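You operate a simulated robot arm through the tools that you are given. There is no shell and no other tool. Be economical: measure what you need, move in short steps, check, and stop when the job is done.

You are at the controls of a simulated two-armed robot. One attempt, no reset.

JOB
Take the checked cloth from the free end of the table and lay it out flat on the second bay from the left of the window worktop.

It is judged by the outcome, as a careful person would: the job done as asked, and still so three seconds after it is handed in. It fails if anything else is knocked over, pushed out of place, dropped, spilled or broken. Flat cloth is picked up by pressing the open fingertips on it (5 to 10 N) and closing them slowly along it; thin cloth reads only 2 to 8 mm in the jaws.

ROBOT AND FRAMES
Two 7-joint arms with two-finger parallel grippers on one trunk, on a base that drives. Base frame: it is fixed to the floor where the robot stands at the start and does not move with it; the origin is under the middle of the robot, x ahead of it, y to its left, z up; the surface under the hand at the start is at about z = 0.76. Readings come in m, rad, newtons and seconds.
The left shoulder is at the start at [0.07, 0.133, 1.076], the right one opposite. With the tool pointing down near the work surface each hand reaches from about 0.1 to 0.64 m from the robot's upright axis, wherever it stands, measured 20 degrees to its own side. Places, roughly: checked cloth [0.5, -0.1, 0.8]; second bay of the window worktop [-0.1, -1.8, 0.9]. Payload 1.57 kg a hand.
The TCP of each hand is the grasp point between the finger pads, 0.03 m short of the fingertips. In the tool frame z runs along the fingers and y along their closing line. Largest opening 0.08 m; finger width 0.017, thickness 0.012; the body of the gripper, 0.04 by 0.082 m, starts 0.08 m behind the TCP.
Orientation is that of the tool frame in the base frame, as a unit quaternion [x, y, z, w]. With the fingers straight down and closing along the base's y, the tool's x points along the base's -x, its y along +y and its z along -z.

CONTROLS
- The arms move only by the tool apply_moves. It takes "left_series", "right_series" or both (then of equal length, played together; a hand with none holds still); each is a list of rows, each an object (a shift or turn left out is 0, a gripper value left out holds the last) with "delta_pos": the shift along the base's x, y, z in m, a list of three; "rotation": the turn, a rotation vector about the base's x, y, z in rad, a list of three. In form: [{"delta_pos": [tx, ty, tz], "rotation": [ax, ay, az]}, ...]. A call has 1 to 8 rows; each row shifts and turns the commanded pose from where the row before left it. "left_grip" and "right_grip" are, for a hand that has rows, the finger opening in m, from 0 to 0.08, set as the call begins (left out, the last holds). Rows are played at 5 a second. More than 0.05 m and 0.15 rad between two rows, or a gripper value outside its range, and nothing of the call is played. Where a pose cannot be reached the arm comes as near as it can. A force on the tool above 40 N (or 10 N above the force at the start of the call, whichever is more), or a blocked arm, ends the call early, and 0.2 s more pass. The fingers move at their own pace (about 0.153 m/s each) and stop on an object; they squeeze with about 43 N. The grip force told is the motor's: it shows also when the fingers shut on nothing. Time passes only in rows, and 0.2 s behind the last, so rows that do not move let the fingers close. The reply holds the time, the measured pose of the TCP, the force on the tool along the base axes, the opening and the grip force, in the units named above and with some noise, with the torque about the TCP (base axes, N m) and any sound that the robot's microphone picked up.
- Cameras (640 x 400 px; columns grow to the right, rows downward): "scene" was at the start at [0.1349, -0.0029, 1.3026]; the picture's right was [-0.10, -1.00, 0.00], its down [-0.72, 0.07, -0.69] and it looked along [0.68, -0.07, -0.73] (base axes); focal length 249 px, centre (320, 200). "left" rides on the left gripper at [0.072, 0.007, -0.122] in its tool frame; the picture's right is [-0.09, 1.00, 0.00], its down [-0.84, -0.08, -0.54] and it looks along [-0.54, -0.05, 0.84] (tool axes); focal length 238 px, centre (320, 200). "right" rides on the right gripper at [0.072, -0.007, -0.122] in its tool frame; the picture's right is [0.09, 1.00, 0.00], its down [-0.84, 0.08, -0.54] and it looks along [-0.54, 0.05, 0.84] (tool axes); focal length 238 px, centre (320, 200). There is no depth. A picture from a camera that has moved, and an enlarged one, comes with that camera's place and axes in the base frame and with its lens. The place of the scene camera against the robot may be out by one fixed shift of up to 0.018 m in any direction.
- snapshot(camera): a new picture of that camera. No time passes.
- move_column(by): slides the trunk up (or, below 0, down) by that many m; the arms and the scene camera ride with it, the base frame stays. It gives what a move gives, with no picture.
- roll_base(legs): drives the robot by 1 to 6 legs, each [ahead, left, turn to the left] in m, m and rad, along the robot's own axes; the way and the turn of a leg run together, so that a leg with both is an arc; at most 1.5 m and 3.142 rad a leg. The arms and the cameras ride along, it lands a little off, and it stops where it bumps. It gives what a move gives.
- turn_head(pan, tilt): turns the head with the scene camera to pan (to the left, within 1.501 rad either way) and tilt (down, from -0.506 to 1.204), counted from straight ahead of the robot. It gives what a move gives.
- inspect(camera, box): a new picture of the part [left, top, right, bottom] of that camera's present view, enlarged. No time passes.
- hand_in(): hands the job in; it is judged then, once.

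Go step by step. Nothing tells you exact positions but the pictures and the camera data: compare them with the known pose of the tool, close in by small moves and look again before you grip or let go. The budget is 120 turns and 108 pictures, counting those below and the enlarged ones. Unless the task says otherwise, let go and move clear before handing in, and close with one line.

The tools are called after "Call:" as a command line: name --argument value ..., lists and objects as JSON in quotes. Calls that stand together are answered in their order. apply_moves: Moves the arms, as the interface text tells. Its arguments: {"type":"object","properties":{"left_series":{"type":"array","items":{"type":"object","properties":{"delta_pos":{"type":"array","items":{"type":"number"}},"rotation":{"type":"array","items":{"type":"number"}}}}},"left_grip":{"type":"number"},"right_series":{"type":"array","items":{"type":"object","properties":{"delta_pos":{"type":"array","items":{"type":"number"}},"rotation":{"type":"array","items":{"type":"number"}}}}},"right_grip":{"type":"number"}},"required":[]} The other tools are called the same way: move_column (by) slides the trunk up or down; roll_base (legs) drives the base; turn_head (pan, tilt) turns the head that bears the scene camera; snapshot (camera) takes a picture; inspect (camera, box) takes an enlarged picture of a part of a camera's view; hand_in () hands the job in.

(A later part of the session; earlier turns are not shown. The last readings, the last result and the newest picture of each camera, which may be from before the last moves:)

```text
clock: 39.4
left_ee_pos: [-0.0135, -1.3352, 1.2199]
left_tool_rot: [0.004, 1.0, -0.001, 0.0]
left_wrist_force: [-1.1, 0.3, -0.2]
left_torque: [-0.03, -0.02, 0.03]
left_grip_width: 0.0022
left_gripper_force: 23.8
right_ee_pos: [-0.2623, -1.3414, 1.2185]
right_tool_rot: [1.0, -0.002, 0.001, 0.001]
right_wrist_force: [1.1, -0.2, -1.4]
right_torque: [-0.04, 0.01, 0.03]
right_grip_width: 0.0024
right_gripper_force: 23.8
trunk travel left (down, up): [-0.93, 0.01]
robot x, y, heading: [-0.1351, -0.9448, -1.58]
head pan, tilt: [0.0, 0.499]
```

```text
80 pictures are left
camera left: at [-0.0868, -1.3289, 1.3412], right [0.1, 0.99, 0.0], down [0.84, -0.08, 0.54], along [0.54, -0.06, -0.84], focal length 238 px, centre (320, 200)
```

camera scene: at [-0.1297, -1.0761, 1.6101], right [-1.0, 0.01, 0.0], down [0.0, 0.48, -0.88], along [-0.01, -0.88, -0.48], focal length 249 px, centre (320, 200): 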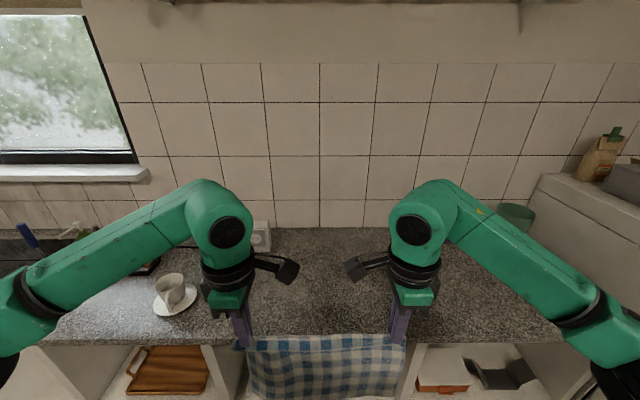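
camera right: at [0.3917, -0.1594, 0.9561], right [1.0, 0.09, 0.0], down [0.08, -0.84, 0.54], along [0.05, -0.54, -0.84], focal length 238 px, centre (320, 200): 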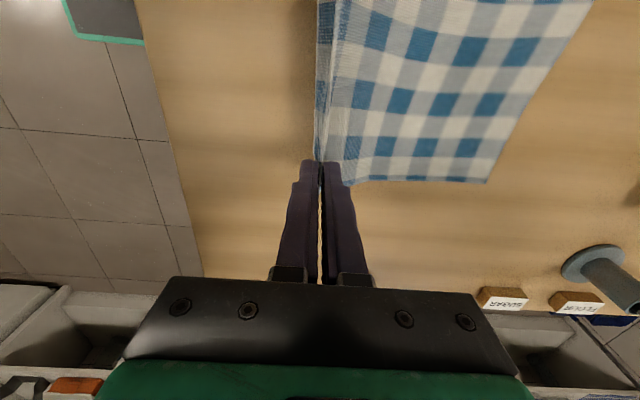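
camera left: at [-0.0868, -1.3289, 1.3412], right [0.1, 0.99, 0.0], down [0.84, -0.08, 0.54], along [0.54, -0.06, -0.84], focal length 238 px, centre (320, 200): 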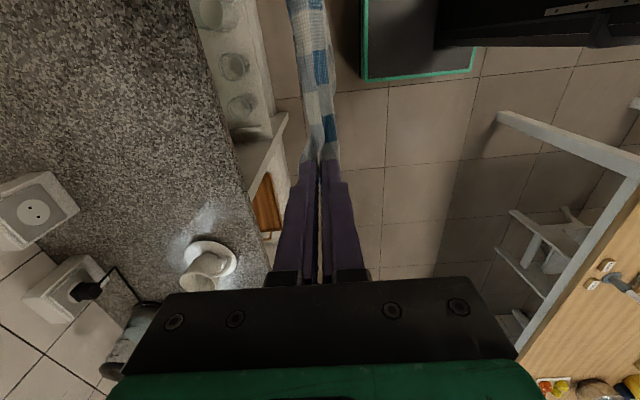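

Hands are centred over the bay (x≈−0.14) and the worktop front edge is at y≈−1.515; the cup stands clear to the left. I drive in another 0.27 m.

Call:
roll_base --legs '[[0.27, 0, 0]]'

Call:
turn_head --pan 0 --tilt 0.8

Call:
snapshot --camera "scene"

Call:
snapshot --camera "left"

Call:
snapshot --camera "right"

```text
clock: 41.3
left_ee_pos: [-0.0122, -1.601, 1.2197]
left_tool_rot: [0.001, 1.0, -0.001, 0.001]
left_wrist_force: [0.0, -0.3, 0.1]
left_torque: [-0.01, 0.05, 0.03]
left_grip_width: 0.0024
left_gripper_force: 23.6
right_ee_pos: [-0.2594, -1.607, 1.2178]
right_tool_rot: [1.0, 0.001, 0.001, 0.001]
right_wrist_force: [-1.1, 0.4, 0.8]
right_torque: [-0.03, 0.03, -0.02]
right_grip_width: 0.0023
right_gripper_force: 23.8
trunk travel left (down, up): [-0.93, 0.01]
robot x, y, heading: [-0.1328, -1.2063, -1.568]
head pan, tilt: [0.0, 0.499]
```

```text
clock: 42.1
left_ee_pos: [-0.0124, -1.6045, 1.2193]
left_tool_rot: [0.001, 1.0, 0.0, -0.001]
left_wrist_force: [-0.9, -0.3, 0.1]
left_torque: [0.01, 0.0, 0.04]
left_grip_width: 0.0025
left_gripper_force: 23.6
right_ee_pos: [-0.2602, -1.6102, 1.2179]
right_tool_rot: [1.0, 0.001, 0.001, 0.001]
right_wrist_force: [0.9, -0.1, -0.4]
right_torque: [0.01, -0.02, 0.01]
right_grip_width: 0.0021
right_gripper_force: 23.9
trunk travel left (down, up): [-0.93, 0.01]
robot x, y, heading: [-0.1331, -1.2113, -1.568]
head pan, tilt: [0.0, 0.799]
```

```text
79 pictures are left
camera scene: at [-0.1292, -1.3361, 1.5839], right [-1.0, 0.0, 0.0], down [0.0, 0.72, -0.7], along [0.0, -0.7, -0.72], focal length 249 px, centre (320, 200)
```

scene: 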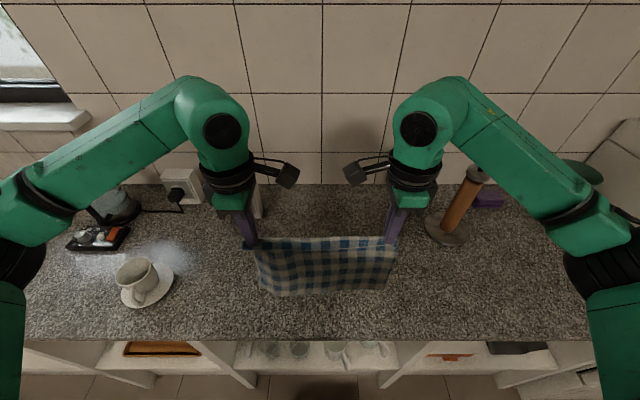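

```text
78 pictures are left
camera left: at [-0.0846, -1.5982, 1.3403], right [0.09, 1.0, 0.0], down [0.84, -0.08, 0.54], along [0.54, -0.05, -0.84], focal length 238 px, centre (320, 200)
```

left: 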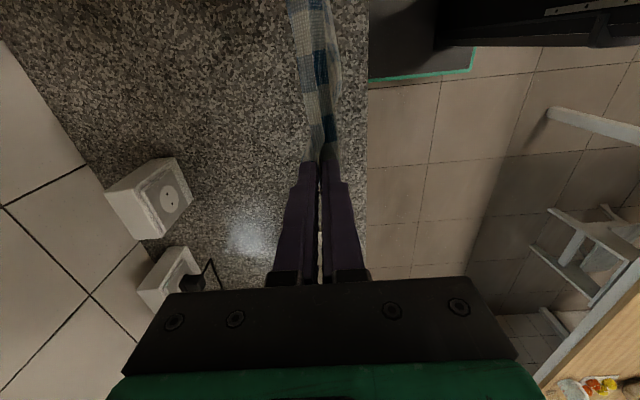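

```text
77 pictures are left
camera right: at [-0.1883, -1.6064, 1.3382], right [0.09, -1.0, 0.0], down [-0.84, -0.08, 0.54], along [-0.54, -0.05, -0.84], focal length 238 px, centre (320, 200)
```

right: 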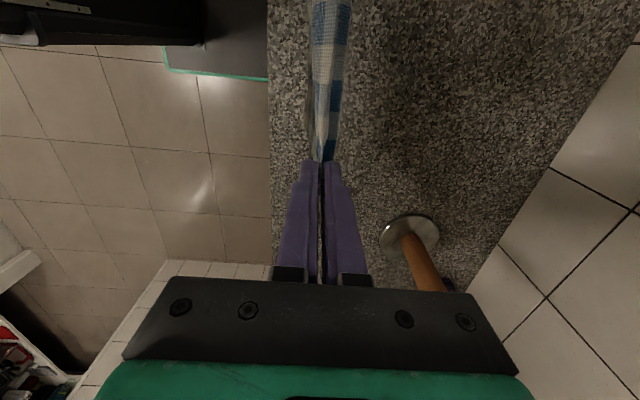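

Everything is clear. I extend the hands over the worktop to y≈−1.79 with the cloth still hanging above the surface.

Call:
apply_moves --left_series '[{"delta_pos": [0, -0.031, 0]}, {"delta_pos": [0, -0.031, 0]}, {"delta_pos": [0, -0.031, 0]}, {"delta_pos": [0, -0.031, 0]}, {"delta_pos": [0, -0.031, 0]}, {"delta_pos": [0, -0.031, 0]}, {}, {}]' --right_series '[{"delta_pos": [0, -0.03, 0]}, {"delta_pos": [0, -0.03, 0]}, {"delta_pos": [0, -0.03, 0]}, {"delta_pos": [0, -0.03, 0]}, {"delta_pos": [0, -0.03, 0]}, {"delta_pos": [0, -0.03, 0]}, {}, {}]'

Call:
apply_moves --left_series '[{"delta_pos": [0, 0, -0.025]}, {"delta_pos": [0, 0, -0.025]}, {"delta_pos": [0, 0, -0.02]}, {}, {}]' --right_series '[{"delta_pos": [0, 0, -0.025]}, {"delta_pos": [0, 0, -0.025]}, {"delta_pos": [0, 0, -0.02]}, {}, {}]'

Call:
snapshot --camera "scene"

Call:
snapshot --camera "right"

```text
clock: 43.9
left_ee_pos: [-0.0105, -1.7904, 1.2187]
left_tool_rot: [0.001, 1.0, -0.001, 0.0]
left_wrist_force: [-1.0, 0.2, -0.5]
left_torque: [0.0, 0.05, 0.05]
left_grip_width: 0.0025
left_gripper_force: 24.0
right_ee_pos: [-0.2619, -1.79, 1.2181]
right_tool_rot: [1.0, 0.001, -0.001, 0.001]
right_wrist_force: [1.2, -0.8, -0.4]
right_torque: [-0.02, -0.03, 0.03]
right_grip_width: 0.0027
right_gripper_force: 24.2
trunk travel left (down, up): [-0.93, 0.01]
robot x, y, heading: [-0.1363, -1.212, -1.563]
head pan, tilt: [0.0, 0.799]
```

```text
clock: 45.1
left_ee_pos: [-0.0124, -1.7932, 1.1459]
left_tool_rot: [0.0, 1.0, -0.001, 0.001]
left_wrist_force: [-0.8, -0.3, -0.4]
left_torque: [-0.02, -0.03, 0.02]
left_grip_width: 0.0021
left_gripper_force: 23.8
right_ee_pos: [-0.26, -1.7899, 1.1488]
right_tool_rot: [1.0, 0.001, 0.001, 0.0]
right_wrist_force: [-0.5, -0.4, 0.7]
right_torque: [-0.01, -0.01, 0.05]
right_grip_width: 0.0024
right_gripper_force: 23.8
trunk travel left (down, up): [-0.93, 0.01]
robot x, y, heading: [-0.1346, -1.2131, -1.568]
head pan, tilt: [0.0, 0.799]
```

```text
76 pictures are left
camera scene: at [-0.129, -1.3353, 1.5839], right [-1.0, 0.0, 0.0], down [0.0, 0.72, -0.7], along [0.0, -0.7, -0.72], focal length 249 px, centre (320, 200)
```

scene: 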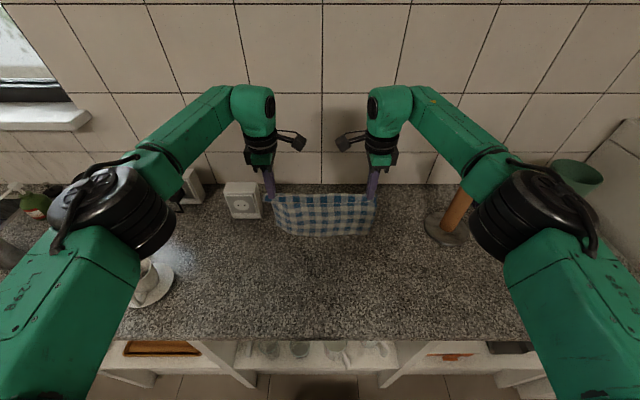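

```text
75 pictures are left
camera right: at [-0.188, -1.7857, 1.2694], right [0.09, -1.0, 0.0], down [-0.84, -0.08, 0.54], along [-0.54, -0.05, -0.84], focal length 238 px, centre (320, 200)
```

right: 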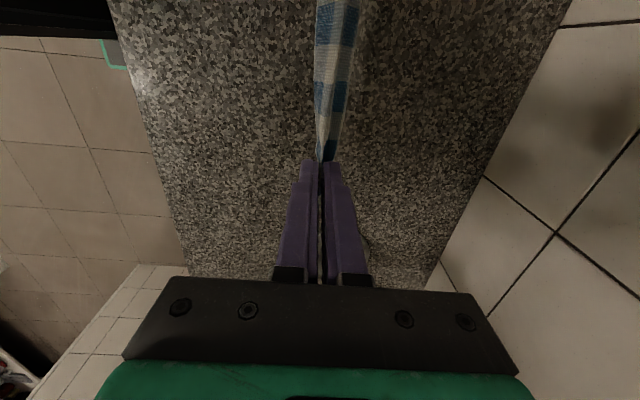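

The cloth's lower edge is about 4 cm above the worktop. I lower until it just touches and check.

Call:
apply_moves --left_series '[{"delta_pos": [0, 0, -0.014]}, {"delta_pos": [0, 0, -0.014]}, {"delta_pos": [0, 0, -0.01]}, {}, {}]' --right_series '[{"delta_pos": [0, 0, -0.014]}, {"delta_pos": [0, 0, -0.014]}, {"delta_pos": [0, 0, -0.011]}, {}, {}]'

Call:
snapshot --camera "scene"

Call:
inspect --camera "scene" --box '[220, 160, 420, 285]'

Call:
snapshot --camera "left"

```text
clock: 46.3
left_ee_pos: [-0.0125, -1.7898, 1.1091]
left_tool_rot: [0.0, 1.0, -0.001, 0.001]
left_wrist_force: [-1.1, -0.1, 0.3]
left_torque: [-0.02, -0.02, 0.04]
left_grip_width: 0.0025
left_gripper_force: 23.8
right_ee_pos: [-0.2592, -1.7894, 1.1071]
right_tool_rot: [1.0, 0.001, 0.001, 0.0]
right_wrist_force: [0.0, -0.3, -0.1]
right_torque: [-0.01, 0.05, 0.02]
right_grip_width: 0.0023
right_gripper_force: 24.1
trunk travel left (down, up): [-0.93, 0.01]
robot x, y, heading: [-0.1368, -1.2097, -1.568]
head pan, tilt: [0.0, 0.799]
```

```text
74 pictures are left
camera scene: at [-0.1294, -1.3354, 1.5839], right [-1.0, 0.0, 0.0], down [0.0, 0.72, -0.7], along [0.0, -0.7, -0.72], focal length 249 px, centre (320, 200)
```

scene: 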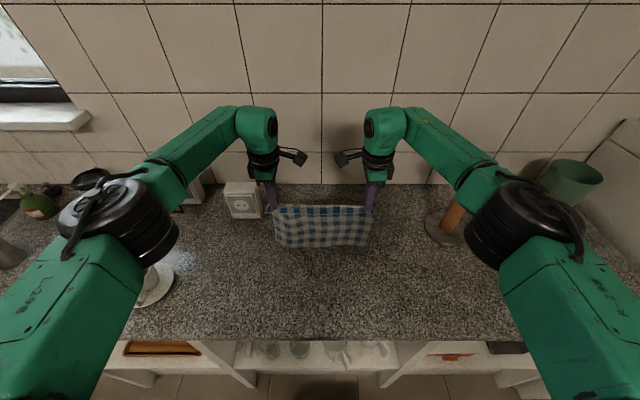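

```text
3.20 times, centred on (320, 222) of scene
camera zoom: at [-0.1294, -1.3354, 1.5839], right [-1.0, 0.0, 0.0], down [0.0, 0.72, -0.7], along [0.0, -0.7, -0.72], focal length 796 px, centre (320, 128)
```

zoom: 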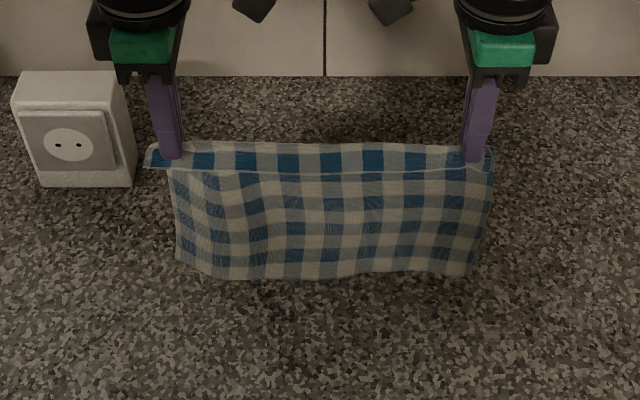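

```text
72 pictures are left
camera left: at [-0.0845, -1.7841, 1.2311], right [0.09, 1.0, 0.0], down [0.84, -0.08, 0.54], along [0.54, -0.05, -0.84], focal length 238 px, centre (320, 200)
```

left: 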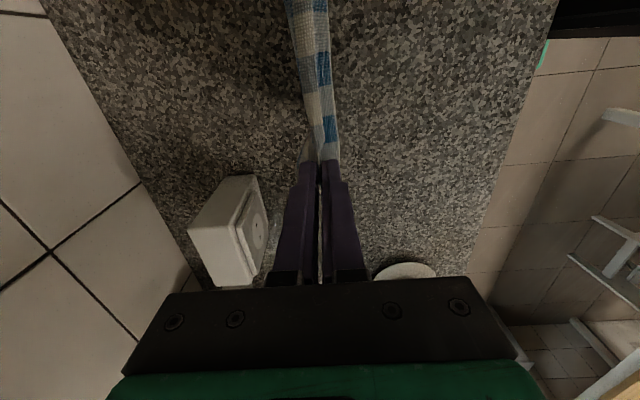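

The lower edge is just touching at y≈−1.79. Now I draw the hands back while lowering so the cloth lays down toward the robot.

Call:
apply_moves --left_series '[{"delta_pos": [0, 0.015, -0.003]}, {"delta_pos": [0, 0.015, -0.004]}, {"delta_pos": [0, 0.015, -0.006]}, {"delta_pos": [0, 0.015, -0.008]}, {"delta_pos": [0, 0.015, -0.01]}, {"delta_pos": [0, 0.015, -0.011]}, {}]' --right_series '[{"delta_pos": [0, 0.015, -0.003]}, {"delta_pos": [0, 0.015, -0.004]}, {"delta_pos": [0, 0.015, -0.006]}, {"delta_pos": [0, 0.015, -0.008]}, {"delta_pos": [0, 0.015, -0.01]}, {"delta_pos": [0, 0.015, -0.011]}, {}]'

Call:
snapshot --camera "scene"

Call:
inspect --camera "scene" --box '[220, 160, 420, 285]'

```text
clock: 47.9
left_ee_pos: [-0.0131, -1.6992, 1.0689]
left_tool_rot: [0.001, 1.0, 0.0, 0.0]
left_wrist_force: [0.2, 0.1, 0.1]
left_torque: [0.01, -0.03, 0.07]
left_grip_width: 0.0024
left_gripper_force: 24.0
right_ee_pos: [-0.2599, -1.701, 1.0669]
right_tool_rot: [1.0, 0.0, 0.001, 0.0]
right_wrist_force: [-0.1, 0.3, -0.2]
right_torque: [0.02, -0.01, 0.03]
right_grip_width: 0.0025
right_gripper_force: 23.6
trunk travel left (down, up): [-0.93, 0.01]
robot x, y, heading: [-0.1375, -1.2085, -1.567]
head pan, tilt: [0.0, 0.799]
```

```text
71 pictures are left
camera scene: at [-0.1293, -1.3357, 1.5839], right [-1.0, 0.0, 0.0], down [0.0, 0.72, -0.7], along [0.0, -0.7, -0.72], focal length 249 px, centre (320, 200)
```

scene: 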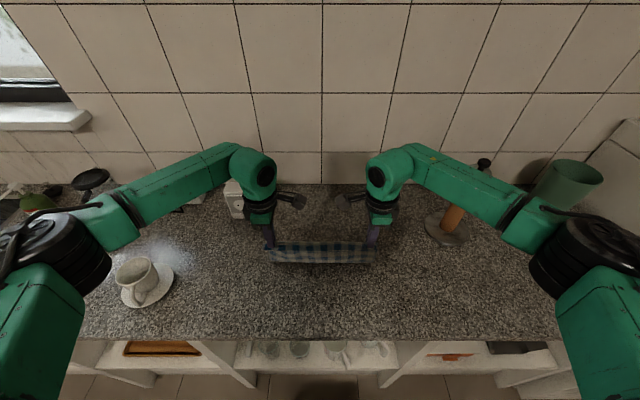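

```text
3.20 times, centred on (320, 222) of scene
camera zoom: at [-0.1293, -1.3357, 1.5839], right [-1.0, 0.0, 0.0], down [0.0, 0.72, -0.7], along [0.0, -0.7, -0.72], focal length 796 px, centre (320, 128)
```

zoom: 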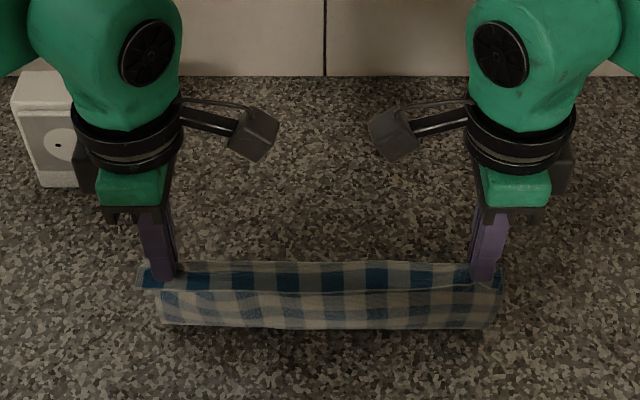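

Call:
snapshot --camera "left"

Call:
inspect --camera "right" --box '[220, 0, 420, 170]'

```text
69 pictures are left
camera left: at [-0.0853, -1.6932, 1.1903], right [0.09, 1.0, 0.0], down [0.84, -0.08, 0.54], along [0.54, -0.05, -0.84], focal length 238 px, centre (320, 200)
```

left: 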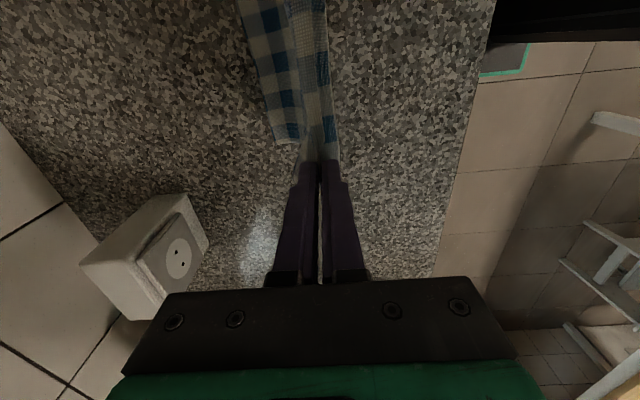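

```text
2.35 times, centred on (320, 85) of right
camera zoom: at [-0.188, -1.6959, 1.1881], right [0.09, -1.0, 0.0], down [-0.84, -0.08, 0.54], along [-0.54, -0.05, -0.84], focal length 561 px, centre (320, 471)
```

zoom: 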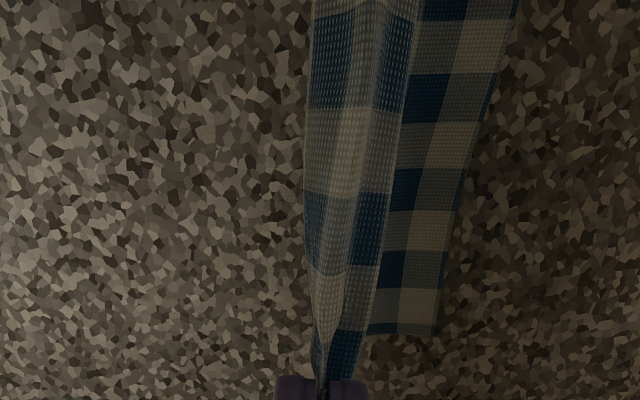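

The cloth is laying correctly, but the far edge dragged to y≈−1.76, so it would end close to the front edge. I raise it again and restart a bit deeper.

Call:
apply_moves --left_series '[{"delta_pos": [0, 0, 0.025]}, {"delta_pos": [0, 0, 0.025]}, {"delta_pos": [0, 0, 0.02]}, {"delta_pos": [0, -0.03, 0]}, {"delta_pos": [0, -0.03, 0]}, {"delta_pos": [0, -0.03, 0]}, {"delta_pos": [0, -0.03, 0]}, {}]' --right_series '[{"delta_pos": [0, 0, 0.025]}, {"delta_pos": [0, 0, 0.025]}, {"delta_pos": [0, 0, 0.02]}, {"delta_pos": [0, -0.03, 0]}, {"delta_pos": [0, -0.03, 0]}, {"delta_pos": [0, -0.03, 0]}, {"delta_pos": [0, -0.03, 0]}, {}]'

Call:
apply_moves --left_series '[{}, {}, {"delta_pos": [0, 0, -0.014]}, {"delta_pos": [0, 0, -0.014]}, {"delta_pos": [0, 0, -0.006]}, {}]' --right_series '[{}, {}, {"delta_pos": [0, 0, -0.014]}, {"delta_pos": [0, 0, -0.014]}, {"delta_pos": [0, 0, -0.006]}, {}]'

Call:
snapshot --camera "scene"

Call:
snapshot --camera "left"

```text
clock: 49.7
left_ee_pos: [-0.0104, -1.8105, 1.1377]
left_tool_rot: [0.002, 1.0, -0.001, 0.0]
left_wrist_force: [-0.9, 0.2, -0.3]
left_torque: [0.0, 0.02, 0.02]
left_grip_width: 0.0024
left_gripper_force: 23.5
left hand out of reach, approached as far as the arm can: row 7
right_ee_pos: [-0.2603, -1.8109, 1.1361]
right_tool_rot: [1.0, 0.002, 0.0, 0.002]
right_wrist_force: [0.9, 1.8, -1.1]
right_torque: [0.0, -0.04, 0.07]
right_grip_width: 0.0022
right_gripper_force: 23.7
right hand out of reach, approached as far as the arm can: row 7
trunk travel left (down, up): [-0.93, 0.01]
robot x, y, heading: [-0.134, -1.2093, -1.569]
head pan, tilt: [0.0, 0.799]
```

```text
clock: 51.1
left_ee_pos: [-0.0149, -1.8093, 1.1057]
left_tool_rot: [0.01, 1.0, 0.001, 0.0]
left_wrist_force: [-0.3, -0.2, 0.0]
left_torque: [0.0, -0.03, 0.02]
left_grip_width: 0.0021
left_gripper_force: 23.4
left hand out of reach, approached as far as the arm can: row 5
right_ee_pos: [-0.2621, -1.811, 1.103]
right_tool_rot: [1.0, 0.0, 0.001, 0.0]
right_wrist_force: [-0.2, 0.1, -0.4]
right_torque: [0.04, -0.02, 0.05]
right_grip_width: 0.0022
right_gripper_force: 24.2
trunk travel left (down, up): [-0.93, 0.01]
robot x, y, heading: [-0.1376, -1.2098, -1.566]
head pan, tilt: [0.0, 0.799]
```

```text
67 pictures are left
camera scene: at [-0.1299, -1.3352, 1.5839], right [-1.0, 0.0, 0.0], down [0.0, 0.72, -0.7], along [0.0, -0.7, -0.72], focal length 249 px, centre (320, 200)
```

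scene: 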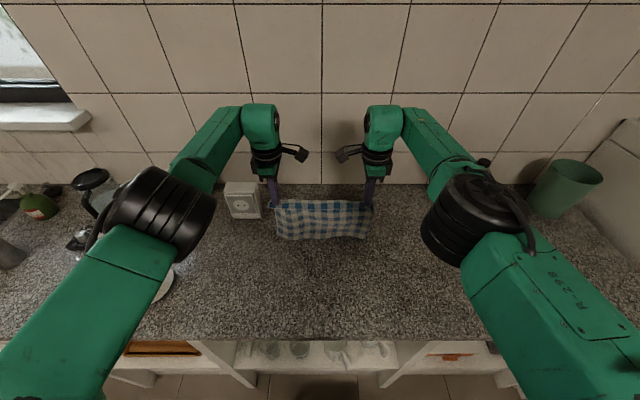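

```text
66 pictures are left
camera left: at [-0.0875, -1.8023, 1.2281], right [0.11, 0.99, 0.0], down [0.84, -0.09, 0.54], along [0.54, -0.06, -0.84], focal length 238 px, centre (320, 200)
```

left: 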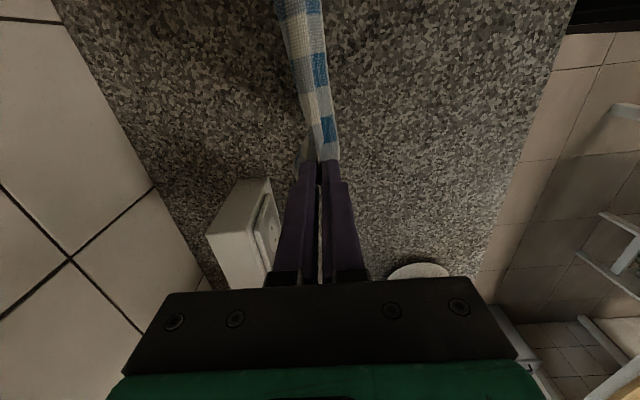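

Now at y≈−1.81, the deepest reach. I lay it with a steeper descent this time.

Call:
apply_moves --left_series '[{"delta_pos": [0, 0.012, -0.006]}, {"delta_pos": [0, 0.012, -0.009]}, {"delta_pos": [0, 0.012, -0.01]}, {"delta_pos": [0, 0.012, -0.011]}, {"delta_pos": [0, 0.012, -0.012]}, {"delta_pos": [0, 0.012, -0.012]}, {"delta_pos": [0, 0.012, -0.012]}, {}]' --right_series '[{"delta_pos": [0, 0.012, -0.005]}, {"delta_pos": [0, 0.012, -0.008]}, {"delta_pos": [0, 0.012, -0.01]}, {"delta_pos": [0, 0.012, -0.011]}, {"delta_pos": [0, 0.012, -0.012]}, {"delta_pos": [0, 0.012, -0.012]}, {"delta_pos": [0, 0.012, -0.012]}, {}]'

Call:
snapshot --camera "scene"

Call:
snapshot --camera "left"

Call:
snapshot --camera "right"

```text
clock: 52.9
left_ee_pos: [-0.01, -1.728, 1.0319]
left_tool_rot: [0.001, 1.0, 0.0, 0.0]
left_wrist_force: [-0.3, 0.2, 0.0]
left_torque: [0.0, 0.03, -0.01]
left_grip_width: 0.0024
left_gripper_force: 23.6
right_ee_pos: [-0.26, -1.7263, 1.0287]
right_tool_rot: [1.0, 0.001, 0.001, 0.001]
right_wrist_force: [0.8, -0.1, 0.3]
right_torque: [-0.03, 0.0, 0.01]
right_grip_width: 0.0022
right_gripper_force: 23.6
trunk travel left (down, up): [-0.93, 0.01]
robot x, y, heading: [-0.1333, -1.2085, -1.569]
head pan, tilt: [0.0, 0.799]
```

```text
65 pictures are left
camera scene: at [-0.1292, -1.3355, 1.5839], right [-1.0, 0.0, 0.0], down [0.0, 0.72, -0.7], along [0.0, -0.7, -0.72], focal length 249 px, centre (320, 200)
```

scene: 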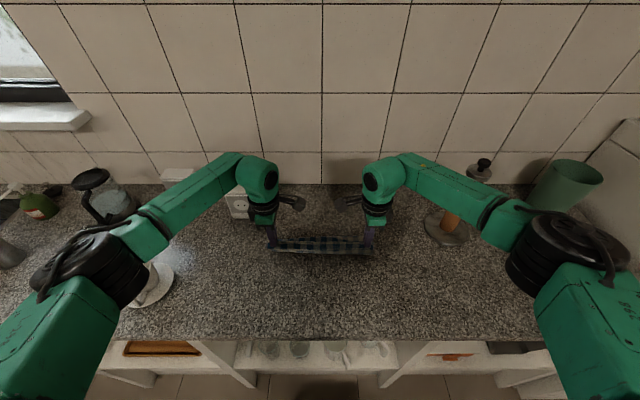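

```text
64 pictures are left
camera left: at [-0.0826, -1.7205, 1.1544], right [0.09, 1.0, 0.0], down [0.84, -0.08, 0.54], along [0.54, -0.05, -0.84], focal length 238 px, centre (320, 200)
```

left: 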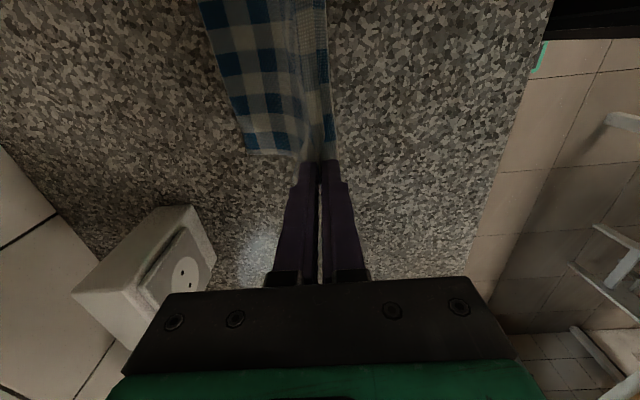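

```text
63 pictures are left
camera right: at [-0.188, -1.7214, 1.1512], right [0.09, -1.0, 0.0], down [-0.84, -0.08, 0.54], along [-0.54, -0.05, -0.84], focal length 238 px, centre (320, 200)
```

right: 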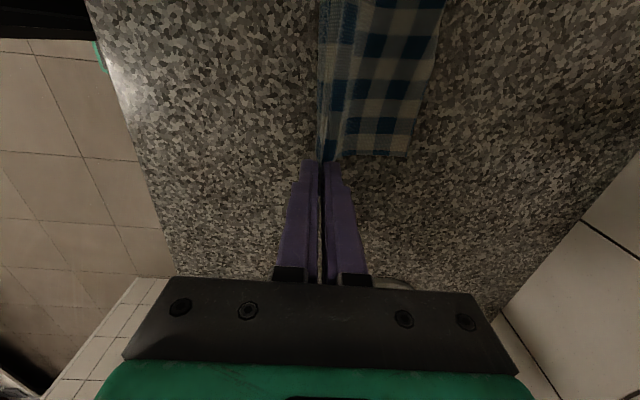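

The far edge lies at y≈−1.82, straight and flat. I continue back and down.

Call:
apply_moves --left_series '[{"delta_pos": [0, 0.013, -0.012]}, {"delta_pos": [0, 0.013, -0.012]}, {"delta_pos": [0, 0.013, -0.012]}, {"delta_pos": [0, 0.013, -0.013]}, {"delta_pos": [0, 0.013, -0.013]}, {"delta_pos": [0, 0.012, -0.014]}, {}]' --right_series '[{"delta_pos": [0, 0.013, -0.012]}, {"delta_pos": [0, 0.013, -0.012]}, {"delta_pos": [0, 0.013, -0.012]}, {"delta_pos": [0, 0.013, -0.013]}, {"delta_pos": [0, 0.013, -0.013]}, {"delta_pos": [0, 0.012, -0.011]}, {}]'

Call:
snapshot --camera "scene"

Call:
snapshot --camera "left"

Call:
snapshot --camera "right"

```text
clock: 54.5
left_ee_pos: [-0.0107, -1.6521, 0.9541]
left_tool_rot: [0.001, 1.0, 0.0, 0.0]
left_wrist_force: [-0.8, 1.1, -0.4]
left_torque: [0.01, 0.03, 0.04]
left_grip_width: 0.0022
left_gripper_force: 23.7
right_ee_pos: [-0.2609, -1.6487, 0.9579]
right_tool_rot: [1.0, 0.001, 0.001, 0.0]
right_wrist_force: [1.6, -0.3, -0.4]
right_torque: [0.0, -0.03, 0.01]
right_grip_width: 0.0023
right_gripper_force: 23.8
trunk travel left (down, up): [-0.93, 0.01]
robot x, y, heading: [-0.1348, -1.2103, -1.566]
head pan, tilt: [0.0, 0.799]
```

```text
62 pictures are left
camera scene: at [-0.1293, -1.3355, 1.5839], right [-1.0, 0.0, 0.0], down [0.0, 0.72, -0.7], along [0.0, -0.7, -0.72], focal length 249 px, centre (320, 200)
```

scene: 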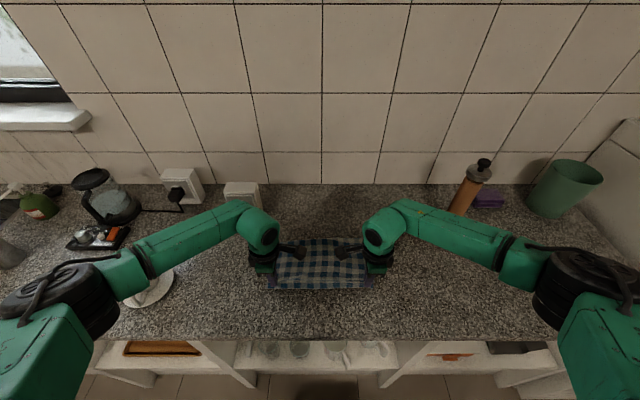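

```text
61 pictures are left
camera left: at [-0.0828, -1.6453, 1.0763], right [0.09, 1.0, 0.0], down [0.84, -0.08, 0.54], along [0.54, -0.05, -0.84], focal length 238 px, centre (320, 200)
```

left: 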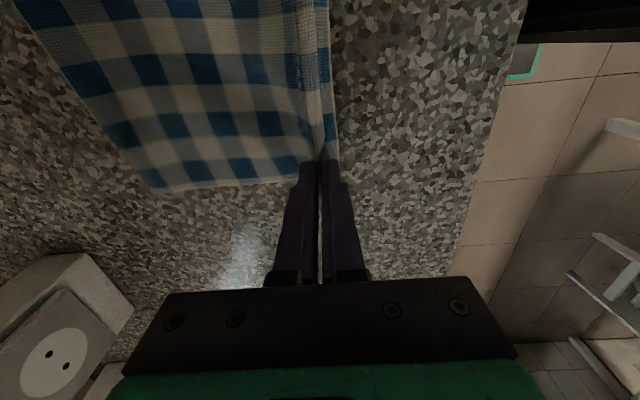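

```text
60 pictures are left
camera right: at [-0.1891, -1.644, 1.0795], right [0.09, -1.0, 0.0], down [-0.84, -0.08, 0.54], along [-0.54, -0.05, -0.84], focal length 238 px, centre (320, 200)
```

right: 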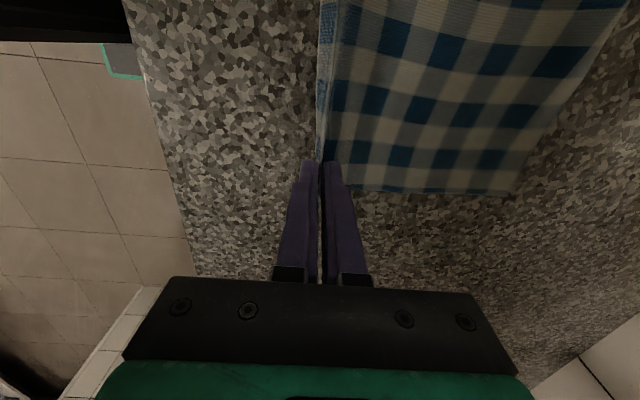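

Nearly down. I continue slightly back and down until the fingertips are just above the surface.

Call:
apply_moves --left_series '[{"delta_pos": [0, 0.006, -0.007]}, {"delta_pos": [0, 0.006, -0.006]}, {"delta_pos": [0, 0.004, -0.004]}, {}, {}]' --right_series '[{"delta_pos": [0, 0.005, -0.008]}, {"delta_pos": [0, 0.005, -0.007]}, {"delta_pos": [0, 0.002, -0.005]}, {}, {}]'

Call:
snapshot --camera "left"

Call:
snapshot --camera "right"

```text
clock: 55.7
left_ee_pos: [-0.0085, -1.6349, 0.9399]
left_tool_rot: [0.001, 1.0, 0.0, 0.0]
left_wrist_force: [-1.0, -0.1, -1.3]
left_torque: [0.0, 0.03, 0.03]
left_grip_width: 0.0023
left_gripper_force: 23.9
right_ee_pos: [-0.261, -1.6369, 0.9392]
right_tool_rot: [1.0, 0.001, 0.001, 0.0]
right_wrist_force: [2.0, 0.7, 0.5]
right_torque: [-0.02, -0.04, -0.03]
right_grip_width: 0.0021
right_gripper_force: 23.6
trunk travel left (down, up): [-0.93, 0.01]
robot x, y, heading: [-0.1375, -1.2099, -1.567]
head pan, tilt: [0.0, 0.799]
```

```text
59 pictures are left
camera left: at [-0.0822, -1.6288, 1.0615], right [0.09, 1.0, 0.0], down [0.84, -0.08, 0.54], along [0.54, -0.05, -0.84], focal length 238 px, centre (320, 200)
```

left: 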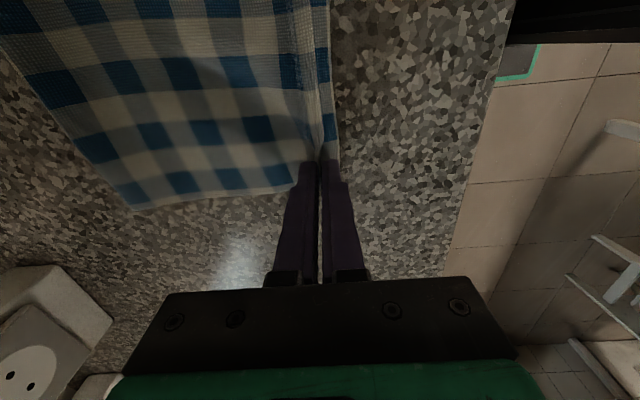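

```text
58 pictures are left
camera right: at [-0.1887, -1.6332, 1.0595], right [0.09, -1.0, 0.0], down [-0.84, -0.08, 0.54], along [-0.54, -0.05, -0.84], focal length 238 px, centre (320, 200)
```

right: 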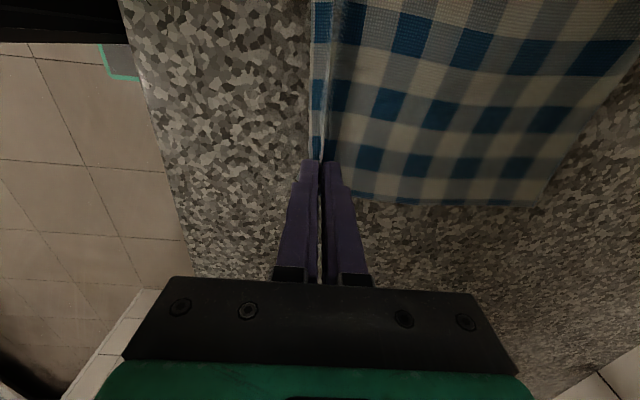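

Call:
apply_moves --left_series '[{"delta_pos": [0, 0.003, -0.003]}, {"delta_pos": [0, 0.002, -0.002]}, {}]' --right_series '[{"delta_pos": [0, 0.001, -0.003]}, {"delta_pos": [0, 0, -0.002]}, {}]'

Call:
apply_moves --left_series '[{"delta_pos": [0, 0.001, -0.002]}, {"delta_pos": [0, 0.001, -0.001]}, {}]' --right_series '[{"delta_pos": [0, 0, -0.002]}, {"delta_pos": [0, 0, -0.001]}, {}]'

```text
clock: 56.5
left_ee_pos: [-0.0104, -1.6311, 0.9358]
left_tool_rot: [0.0, 1.0, -0.001, -0.001]
left_wrist_force: [-2.6, -0.3, 0.2]
left_torque: [0.02, 0.05, 0.06]
left_grip_width: 0.0024
left_gripper_force: 23.8
right_ee_pos: [-0.2595, -1.6363, 0.9345]
right_tool_rot: [1.0, 0.002, 0.001, 0.0]
right_wrist_force: [2.1, 0.4, 5.5]
right_torque: [0.03, -0.1, 0.04]
right_grip_width: 0.0023
right_gripper_force: 24.1
trunk travel left (down, up): [-0.93, 0.01]
robot x, y, heading: [-0.138, -1.2101, -1.569]
head pan, tilt: [0.0, 0.799]
```

```text
clock: 57.3
left_ee_pos: [-0.0105, -1.6285, 0.9331]
left_tool_rot: [0.0, 1.0, -0.002, 0.0]
left_wrist_force: [-1.3, 0.2, 1.3]
left_torque: [-0.03, 0.08, -0.01]
left_grip_width: 0.0024
left_gripper_force: 23.3
right_ee_pos: [-0.2597, -1.6351, 0.9317]
right_tool_rot: [1.0, 0.001, 0.001, 0.003]
right_wrist_force: [2.7, -0.1, 19.3]
right_torque: [0.02, -0.07, 0.04]
right_grip_width: 0.0024
right_gripper_force: 24.1
trunk travel left (down, up): [-0.93, 0.01]
robot x, y, heading: [-0.1368, -1.2105, -1.568]
head pan, tilt: [0.0, 0.799]
```

Right touches firmly; I ease it, and pull back a few mm to tension the cloth, then look.

Call:
apply_moves --left_series '[{"delta_pos": [0, 0.002, 0]}, {"delta_pos": [0, 0.002, 0]}, {}]' --right_series '[{"delta_pos": [0, 0.001, 0.0015]}, {"delta_pos": [0, 0.002, 0]}, {}]'

Call:
inspect --camera "scene" --box '[220, 200, 420, 325]'

Call:
snapshot --camera "left"

Call:
snapshot --camera "right"

```text
clock: 58.1
left_ee_pos: [-0.0098, -1.6247, 0.9321]
left_tool_rot: [0.0, 1.0, -0.001, 0.001]
left_wrist_force: [-1.7, -0.5, 1.6]
left_torque: [0.05, 0.04, 0.07]
left_grip_width: 0.0025
left_gripper_force: 23.5
right_ee_pos: [-0.261, -1.6314, 0.933]
right_tool_rot: [1.0, 0.001, -0.001, 0.001]
right_wrist_force: [2.2, -2.0, 13.2]
right_torque: [-0.04, -0.06, 0.02]
right_grip_width: 0.0024
right_gripper_force: 24.3
trunk travel left (down, up): [-0.93, 0.01]
robot x, y, heading: [-0.1315, -1.2094, -1.571]
head pan, tilt: [0.0, 0.799]
```

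```text
3.20 times, centred on (320, 262) of scene
camera zoom: at [-0.1286, -1.3338, 1.5841], right [-1.0, 0.0, 0.0], down [0.0, 0.72, -0.7], along [0.0, -0.7, -0.72], focal length 796 px, centre (320, 0)
```

zoom: 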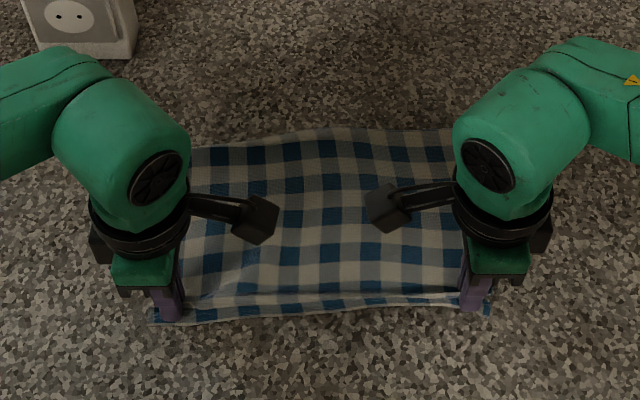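

```text
56 pictures are left
camera left: at [-0.0825, -1.6167, 1.054], right [0.09, 1.0, 0.0], down [0.84, -0.08, 0.54], along [0.54, -0.05, -0.84], focal length 238 px, centre (320, 200)
```

left: 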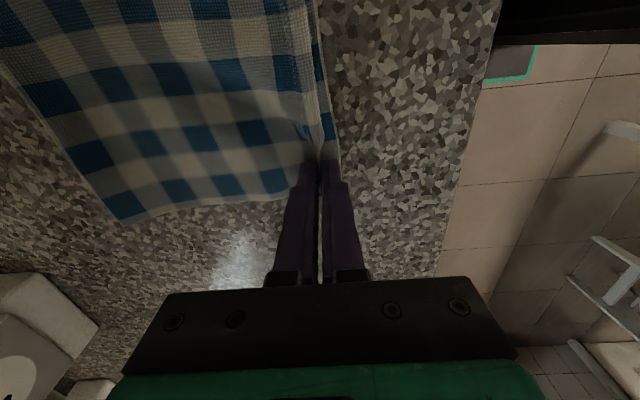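

```text
55 pictures are left
camera right: at [-0.188, -1.6272, 1.054], right [0.09, -1.0, 0.0], down [-0.84, -0.08, 0.54], along [-0.54, -0.05, -0.84], focal length 238 px, centre (320, 200)
```

right: 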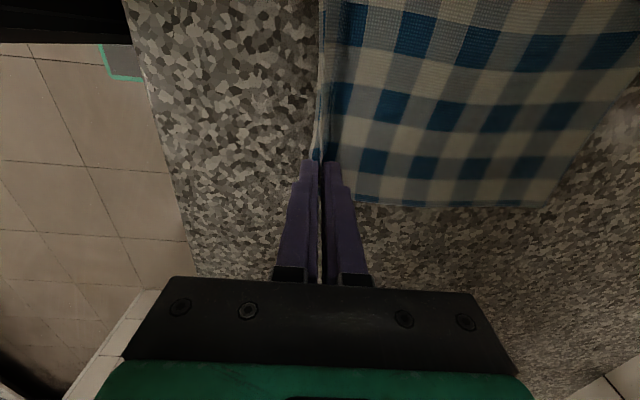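

There's still slack, mostly on the left. I pull the left back ~14 mm and the right ~6 mm.

Call:
apply_moves --left_series '[{"delta_pos": [0.001, 0.005, 0]}, {"delta_pos": [0, 0.005, 0]}, {"delta_pos": [0, 0.004, 0]}, {}]' --right_series '[{"delta_pos": [-0.001, 0.002, 0.0007]}, {"delta_pos": [0, 0.002, 0]}, {"delta_pos": [0, 0.002, 0]}, {}]'

Call:
inspect --camera "scene" --box '[220, 200, 420, 325]'

Call:
snapshot --camera "left"

Call:
snapshot --camera "right"

```text
clock: 59.1
left_ee_pos: [-0.0094, -1.6106, 0.9325]
left_tool_rot: [0.001, 1.0, -0.001, 0.0]
left_wrist_force: [-5.0, -2.6, 7.7]
left_torque: [-0.05, 0.11, 0.06]
left_grip_width: 0.0022
left_gripper_force: 23.8
right_ee_pos: [-0.2612, -1.6272, 0.9331]
right_tool_rot: [1.0, 0.001, 0.001, 0.0]
right_wrist_force: [4.8, 1.0, 4.0]
right_torque: [0.0, -0.16, 0.0]
right_grip_width: 0.0023
right_gripper_force: 23.2
trunk travel left (down, up): [-0.93, 0.01]
robot x, y, heading: [-0.1333, -1.2074, -1.569]
head pan, tilt: [0.0, 0.799]
```

```text
3.20 times, centred on (320, 262) of scene
camera zoom: at [-0.1295, -1.3341, 1.5841], right [-1.0, 0.0, 0.0], down [0.0, 0.72, -0.7], along [0.0, -0.7, -0.72], focal length 796 px, centre (320, 0)
```

zoom: 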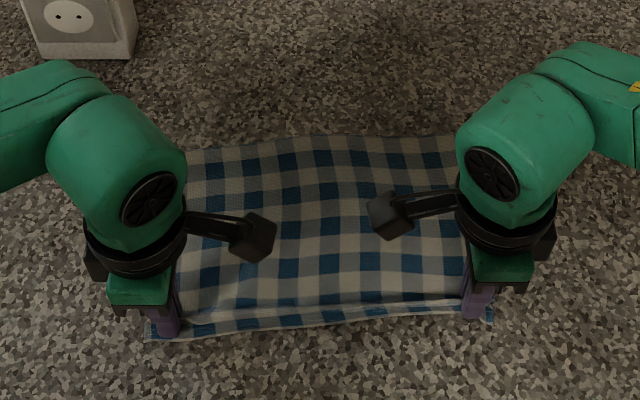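

```text
53 pictures are left
camera left: at [-0.0821, -1.6036, 1.0535], right [0.09, 1.0, 0.0], down [0.84, -0.08, 0.54], along [0.54, -0.05, -0.84], focal length 238 px, centre (320, 200)
```

left: 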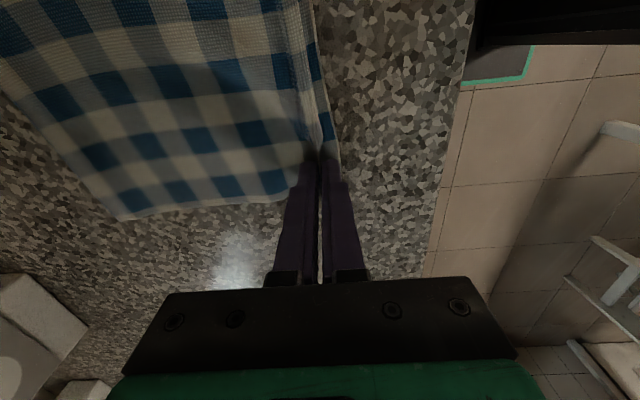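

```text
52 pictures are left
camera right: at [-0.1899, -1.6214, 1.0546], right [0.09, -1.0, 0.0], down [-0.84, -0.08, 0.54], along [-0.54, -0.05, -0.84], focal length 238 px, centre (320, 200)
```

right: 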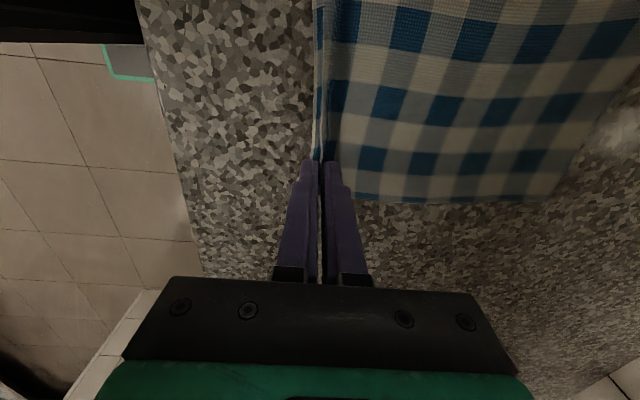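

The cloth is taut and down. I reverse the pinch: open slowly with the tips lightly on the cloth so the ridge spreads flat.

Call:
apply_moves --left_series '[{}, {}]' --right_series '[{}, {}]' --left_grip 0.012 --right_grip 0.012

Call:
apply_moves --left_series '[{}, {}]' --right_series '[{}, {}]' --left_grip 0.024 --right_grip 0.024

Call:
apply_moves --left_series '[{}, {}]' --right_series '[{}, {}]' --left_grip 0.036 --right_grip 0.036

Call:
snapshot --camera "left"

Call:
snapshot --camera "right"

```text
clock: 59.7
left_ee_pos: [-0.0082, -1.6104, 0.9317]
left_tool_rot: [0.0, 1.0, -0.001, 0.001]
left_wrist_force: [0.9, -1.2, 13.6]
left_torque: [0.04, -0.07, 0.0]
left_grip_width: 0.0103
left_gripper_force: 0.0
right_ee_pos: [-0.2629, -1.6262, 0.9322]
right_tool_rot: [1.0, 0.0, 0.0, 0.0]
right_wrist_force: [0.0, -0.3, 0.0]
right_torque: [0.0, -0.01, -0.02]
right_grip_width: 0.0119
right_gripper_force: 0.0
trunk travel left (down, up): [-0.93, 0.01]
robot x, y, heading: [-0.1384, -1.2073, -1.571]
head pan, tilt: [0.0, 0.799]
```

```text
clock: 60.3
left_ee_pos: [-0.009, -1.6087, 0.9328]
left_tool_rot: [0.001, 1.0, -0.001, 0.0]
left_wrist_force: [1.3, -0.7, 13.2]
left_torque: [0.07, -0.04, -0.02]
left_grip_width: 0.0218
left_gripper_force: 0.0
right_ee_pos: [-0.2619, -1.6274, 0.9342]
right_tool_rot: [1.0, 0.001, 0.001, 0.002]
right_wrist_force: [0.5, -0.2, 0.0]
right_torque: [-0.01, -0.01, 0.0]
right_grip_width: 0.024
right_gripper_force: 0.0
trunk travel left (down, up): [-0.93, 0.01]
robot x, y, heading: [-0.1329, -1.2115, -1.568]
head pan, tilt: [0.0, 0.799]
```

```text
clock: 60.9
left_ee_pos: [-0.0098, -1.6097, 0.9308]
left_tool_rot: [0.0, 1.0, -0.001, 0.0]
left_wrist_force: [0.6, -1.5, 13.2]
left_torque: [0.12, -0.02, -0.02]
left_grip_width: 0.0331
left_gripper_force: 0.1
right_ee_pos: [-0.2621, -1.6265, 0.9342]
right_tool_rot: [1.0, 0.001, 0.001, 0.0]
right_wrist_force: [0.3, 1.0, -0.6]
right_torque: [-0.01, 0.02, 0.0]
right_grip_width: 0.0362
right_gripper_force: 0.2
trunk travel left (down, up): [-0.93, 0.01]
robot x, y, heading: [-0.1336, -1.207, -1.569]
head pan, tilt: [0.0, 0.799]
```

```text
51 pictures are left
camera left: at [-0.0822, -1.6031, 1.0533], right [0.09, 1.0, 0.0], down [0.84, -0.08, 0.54], along [0.54, -0.05, -0.84], focal length 238 px, centre (320, 200)
```

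left: 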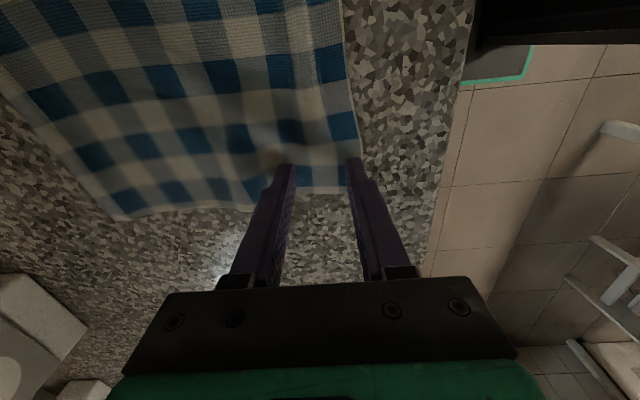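

```text
50 pictures are left
camera right: at [-0.19, -1.6214, 1.055], right [0.09, -1.0, 0.0], down [-0.84, -0.08, 0.54], along [-0.54, -0.05, -0.84], focal length 238 px, centre (320, 200)
```

right: 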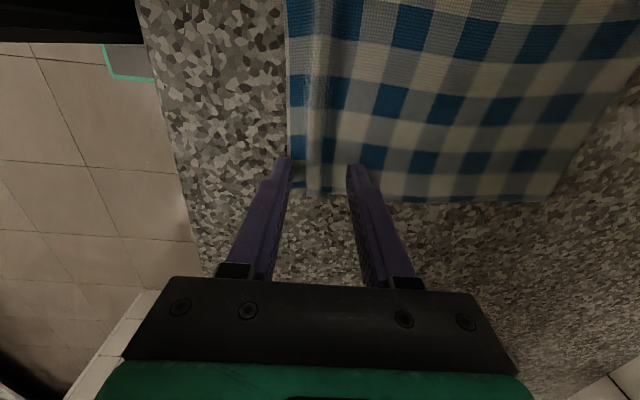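

Left ridge is spread flat; the right keeps a small ridge. I lift both hands clear and view the whole cloth.

Call:
apply_moves --left_series '[{"delta_pos": [0, 0, 0.01]}, {"delta_pos": [0, 0, 0.04]}, {"delta_pos": [0, 0, 0.04]}, {"delta_pos": [0, 0, 0.04]}, {"delta_pos": [0.02, 0.04, 0.02]}, {"delta_pos": [0.02, 0.04, 0.02]}, {}]' --right_series '[{"delta_pos": [0, 0, 0.01]}, {"delta_pos": [0, 0, 0.04]}, {"delta_pos": [0, 0, 0.04]}, {"delta_pos": [0, 0, 0.04]}, {"delta_pos": [-0.02, 0.04, 0.02]}, {"delta_pos": [-0.02, 0.04, 0.02]}, {}]'

Call:
snapshot --camera "scene"

Call:
inspect --camera "scene" --box '[230, 210, 410, 322]'

Call:
snapshot --camera "left"

Call:
snapshot --camera "right"

```text
clock: 62.5
left_ee_pos: [0.0314, -1.5273, 1.0985]
left_tool_rot: [0.0, 1.0, 0.0, -0.001]
left_wrist_force: [-0.2, 0.0, -1.2]
left_torque: [0.02, -0.01, 0.0]
left_grip_width: 0.0358
left_gripper_force: 0.0
right_ee_pos: [-0.3011, -1.549, 1.1015]
right_tool_rot: [1.0, 0.0, 0.0, -0.001]
right_wrist_force: [-0.4, -0.2, -0.3]
right_torque: [0.03, -0.03, 0.01]
right_grip_width: 0.0359
right_gripper_force: 0.0
trunk travel left (down, up): [-0.93, 0.01]
robot x, y, heading: [-0.1331, -1.2095, -1.569]
head pan, tilt: [0.0, 0.799]
```

```text
49 pictures are left
camera scene: at [-0.1291, -1.3383, 1.5836], right [-1.0, 0.0, 0.0], down [0.0, 0.72, -0.7], along [0.0, -0.7, -0.72], focal length 249 px, centre (320, 200)
```

scene: 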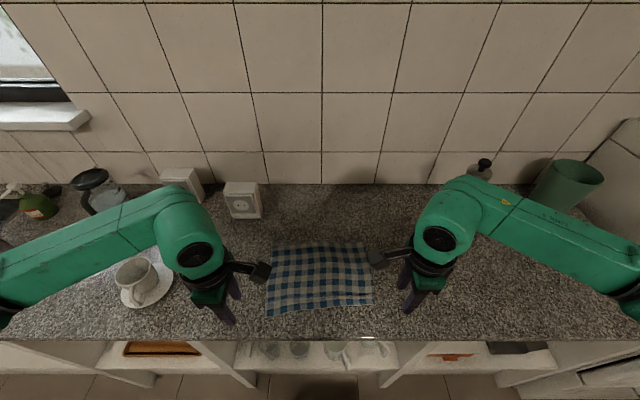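

```text
3.56 times, centred on (320, 266) of scene
camera zoom: at [-0.1291, -1.3383, 1.5836], right [-1.0, 0.0, 0.0], down [0.0, 0.72, -0.7], along [0.0, -0.7, -0.72], focal length 885 px, centre (320, -35)
```

zoom: 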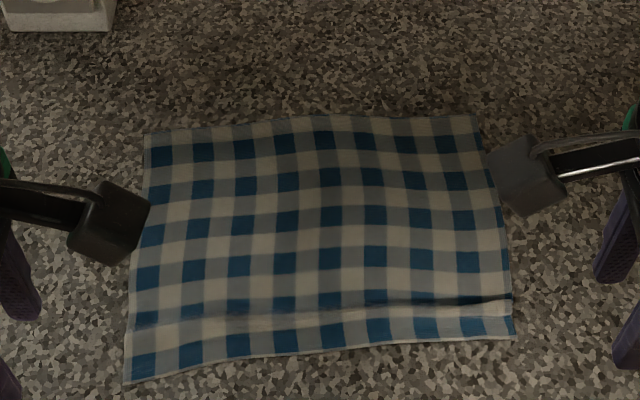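

```text
47 pictures are left
camera left: at [-0.0407, -1.521, 1.2214], right [0.09, 1.0, 0.0], down [0.84, -0.08, 0.54], along [0.54, -0.05, -0.84], focal length 238 px, centre (320, 200)
```

left: 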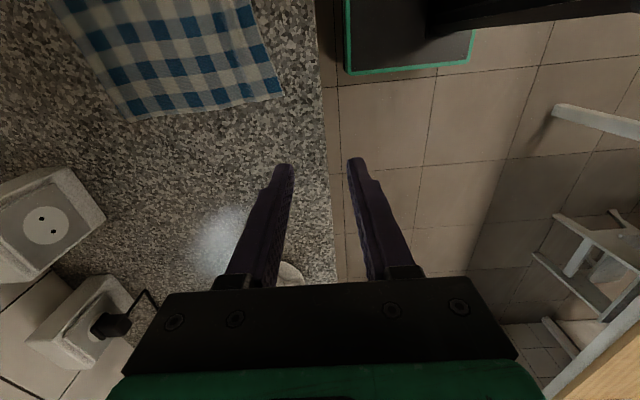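

```text
46 pictures are left
camera right: at [-0.2288, -1.5438, 1.2235], right [0.09, -1.0, 0.0], down [-0.84, -0.08, 0.54], along [-0.54, -0.05, -0.84], focal length 238 px, centre (320, 200)
```

right: 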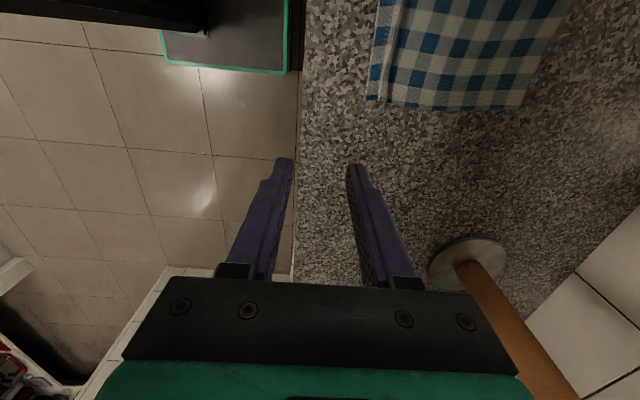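

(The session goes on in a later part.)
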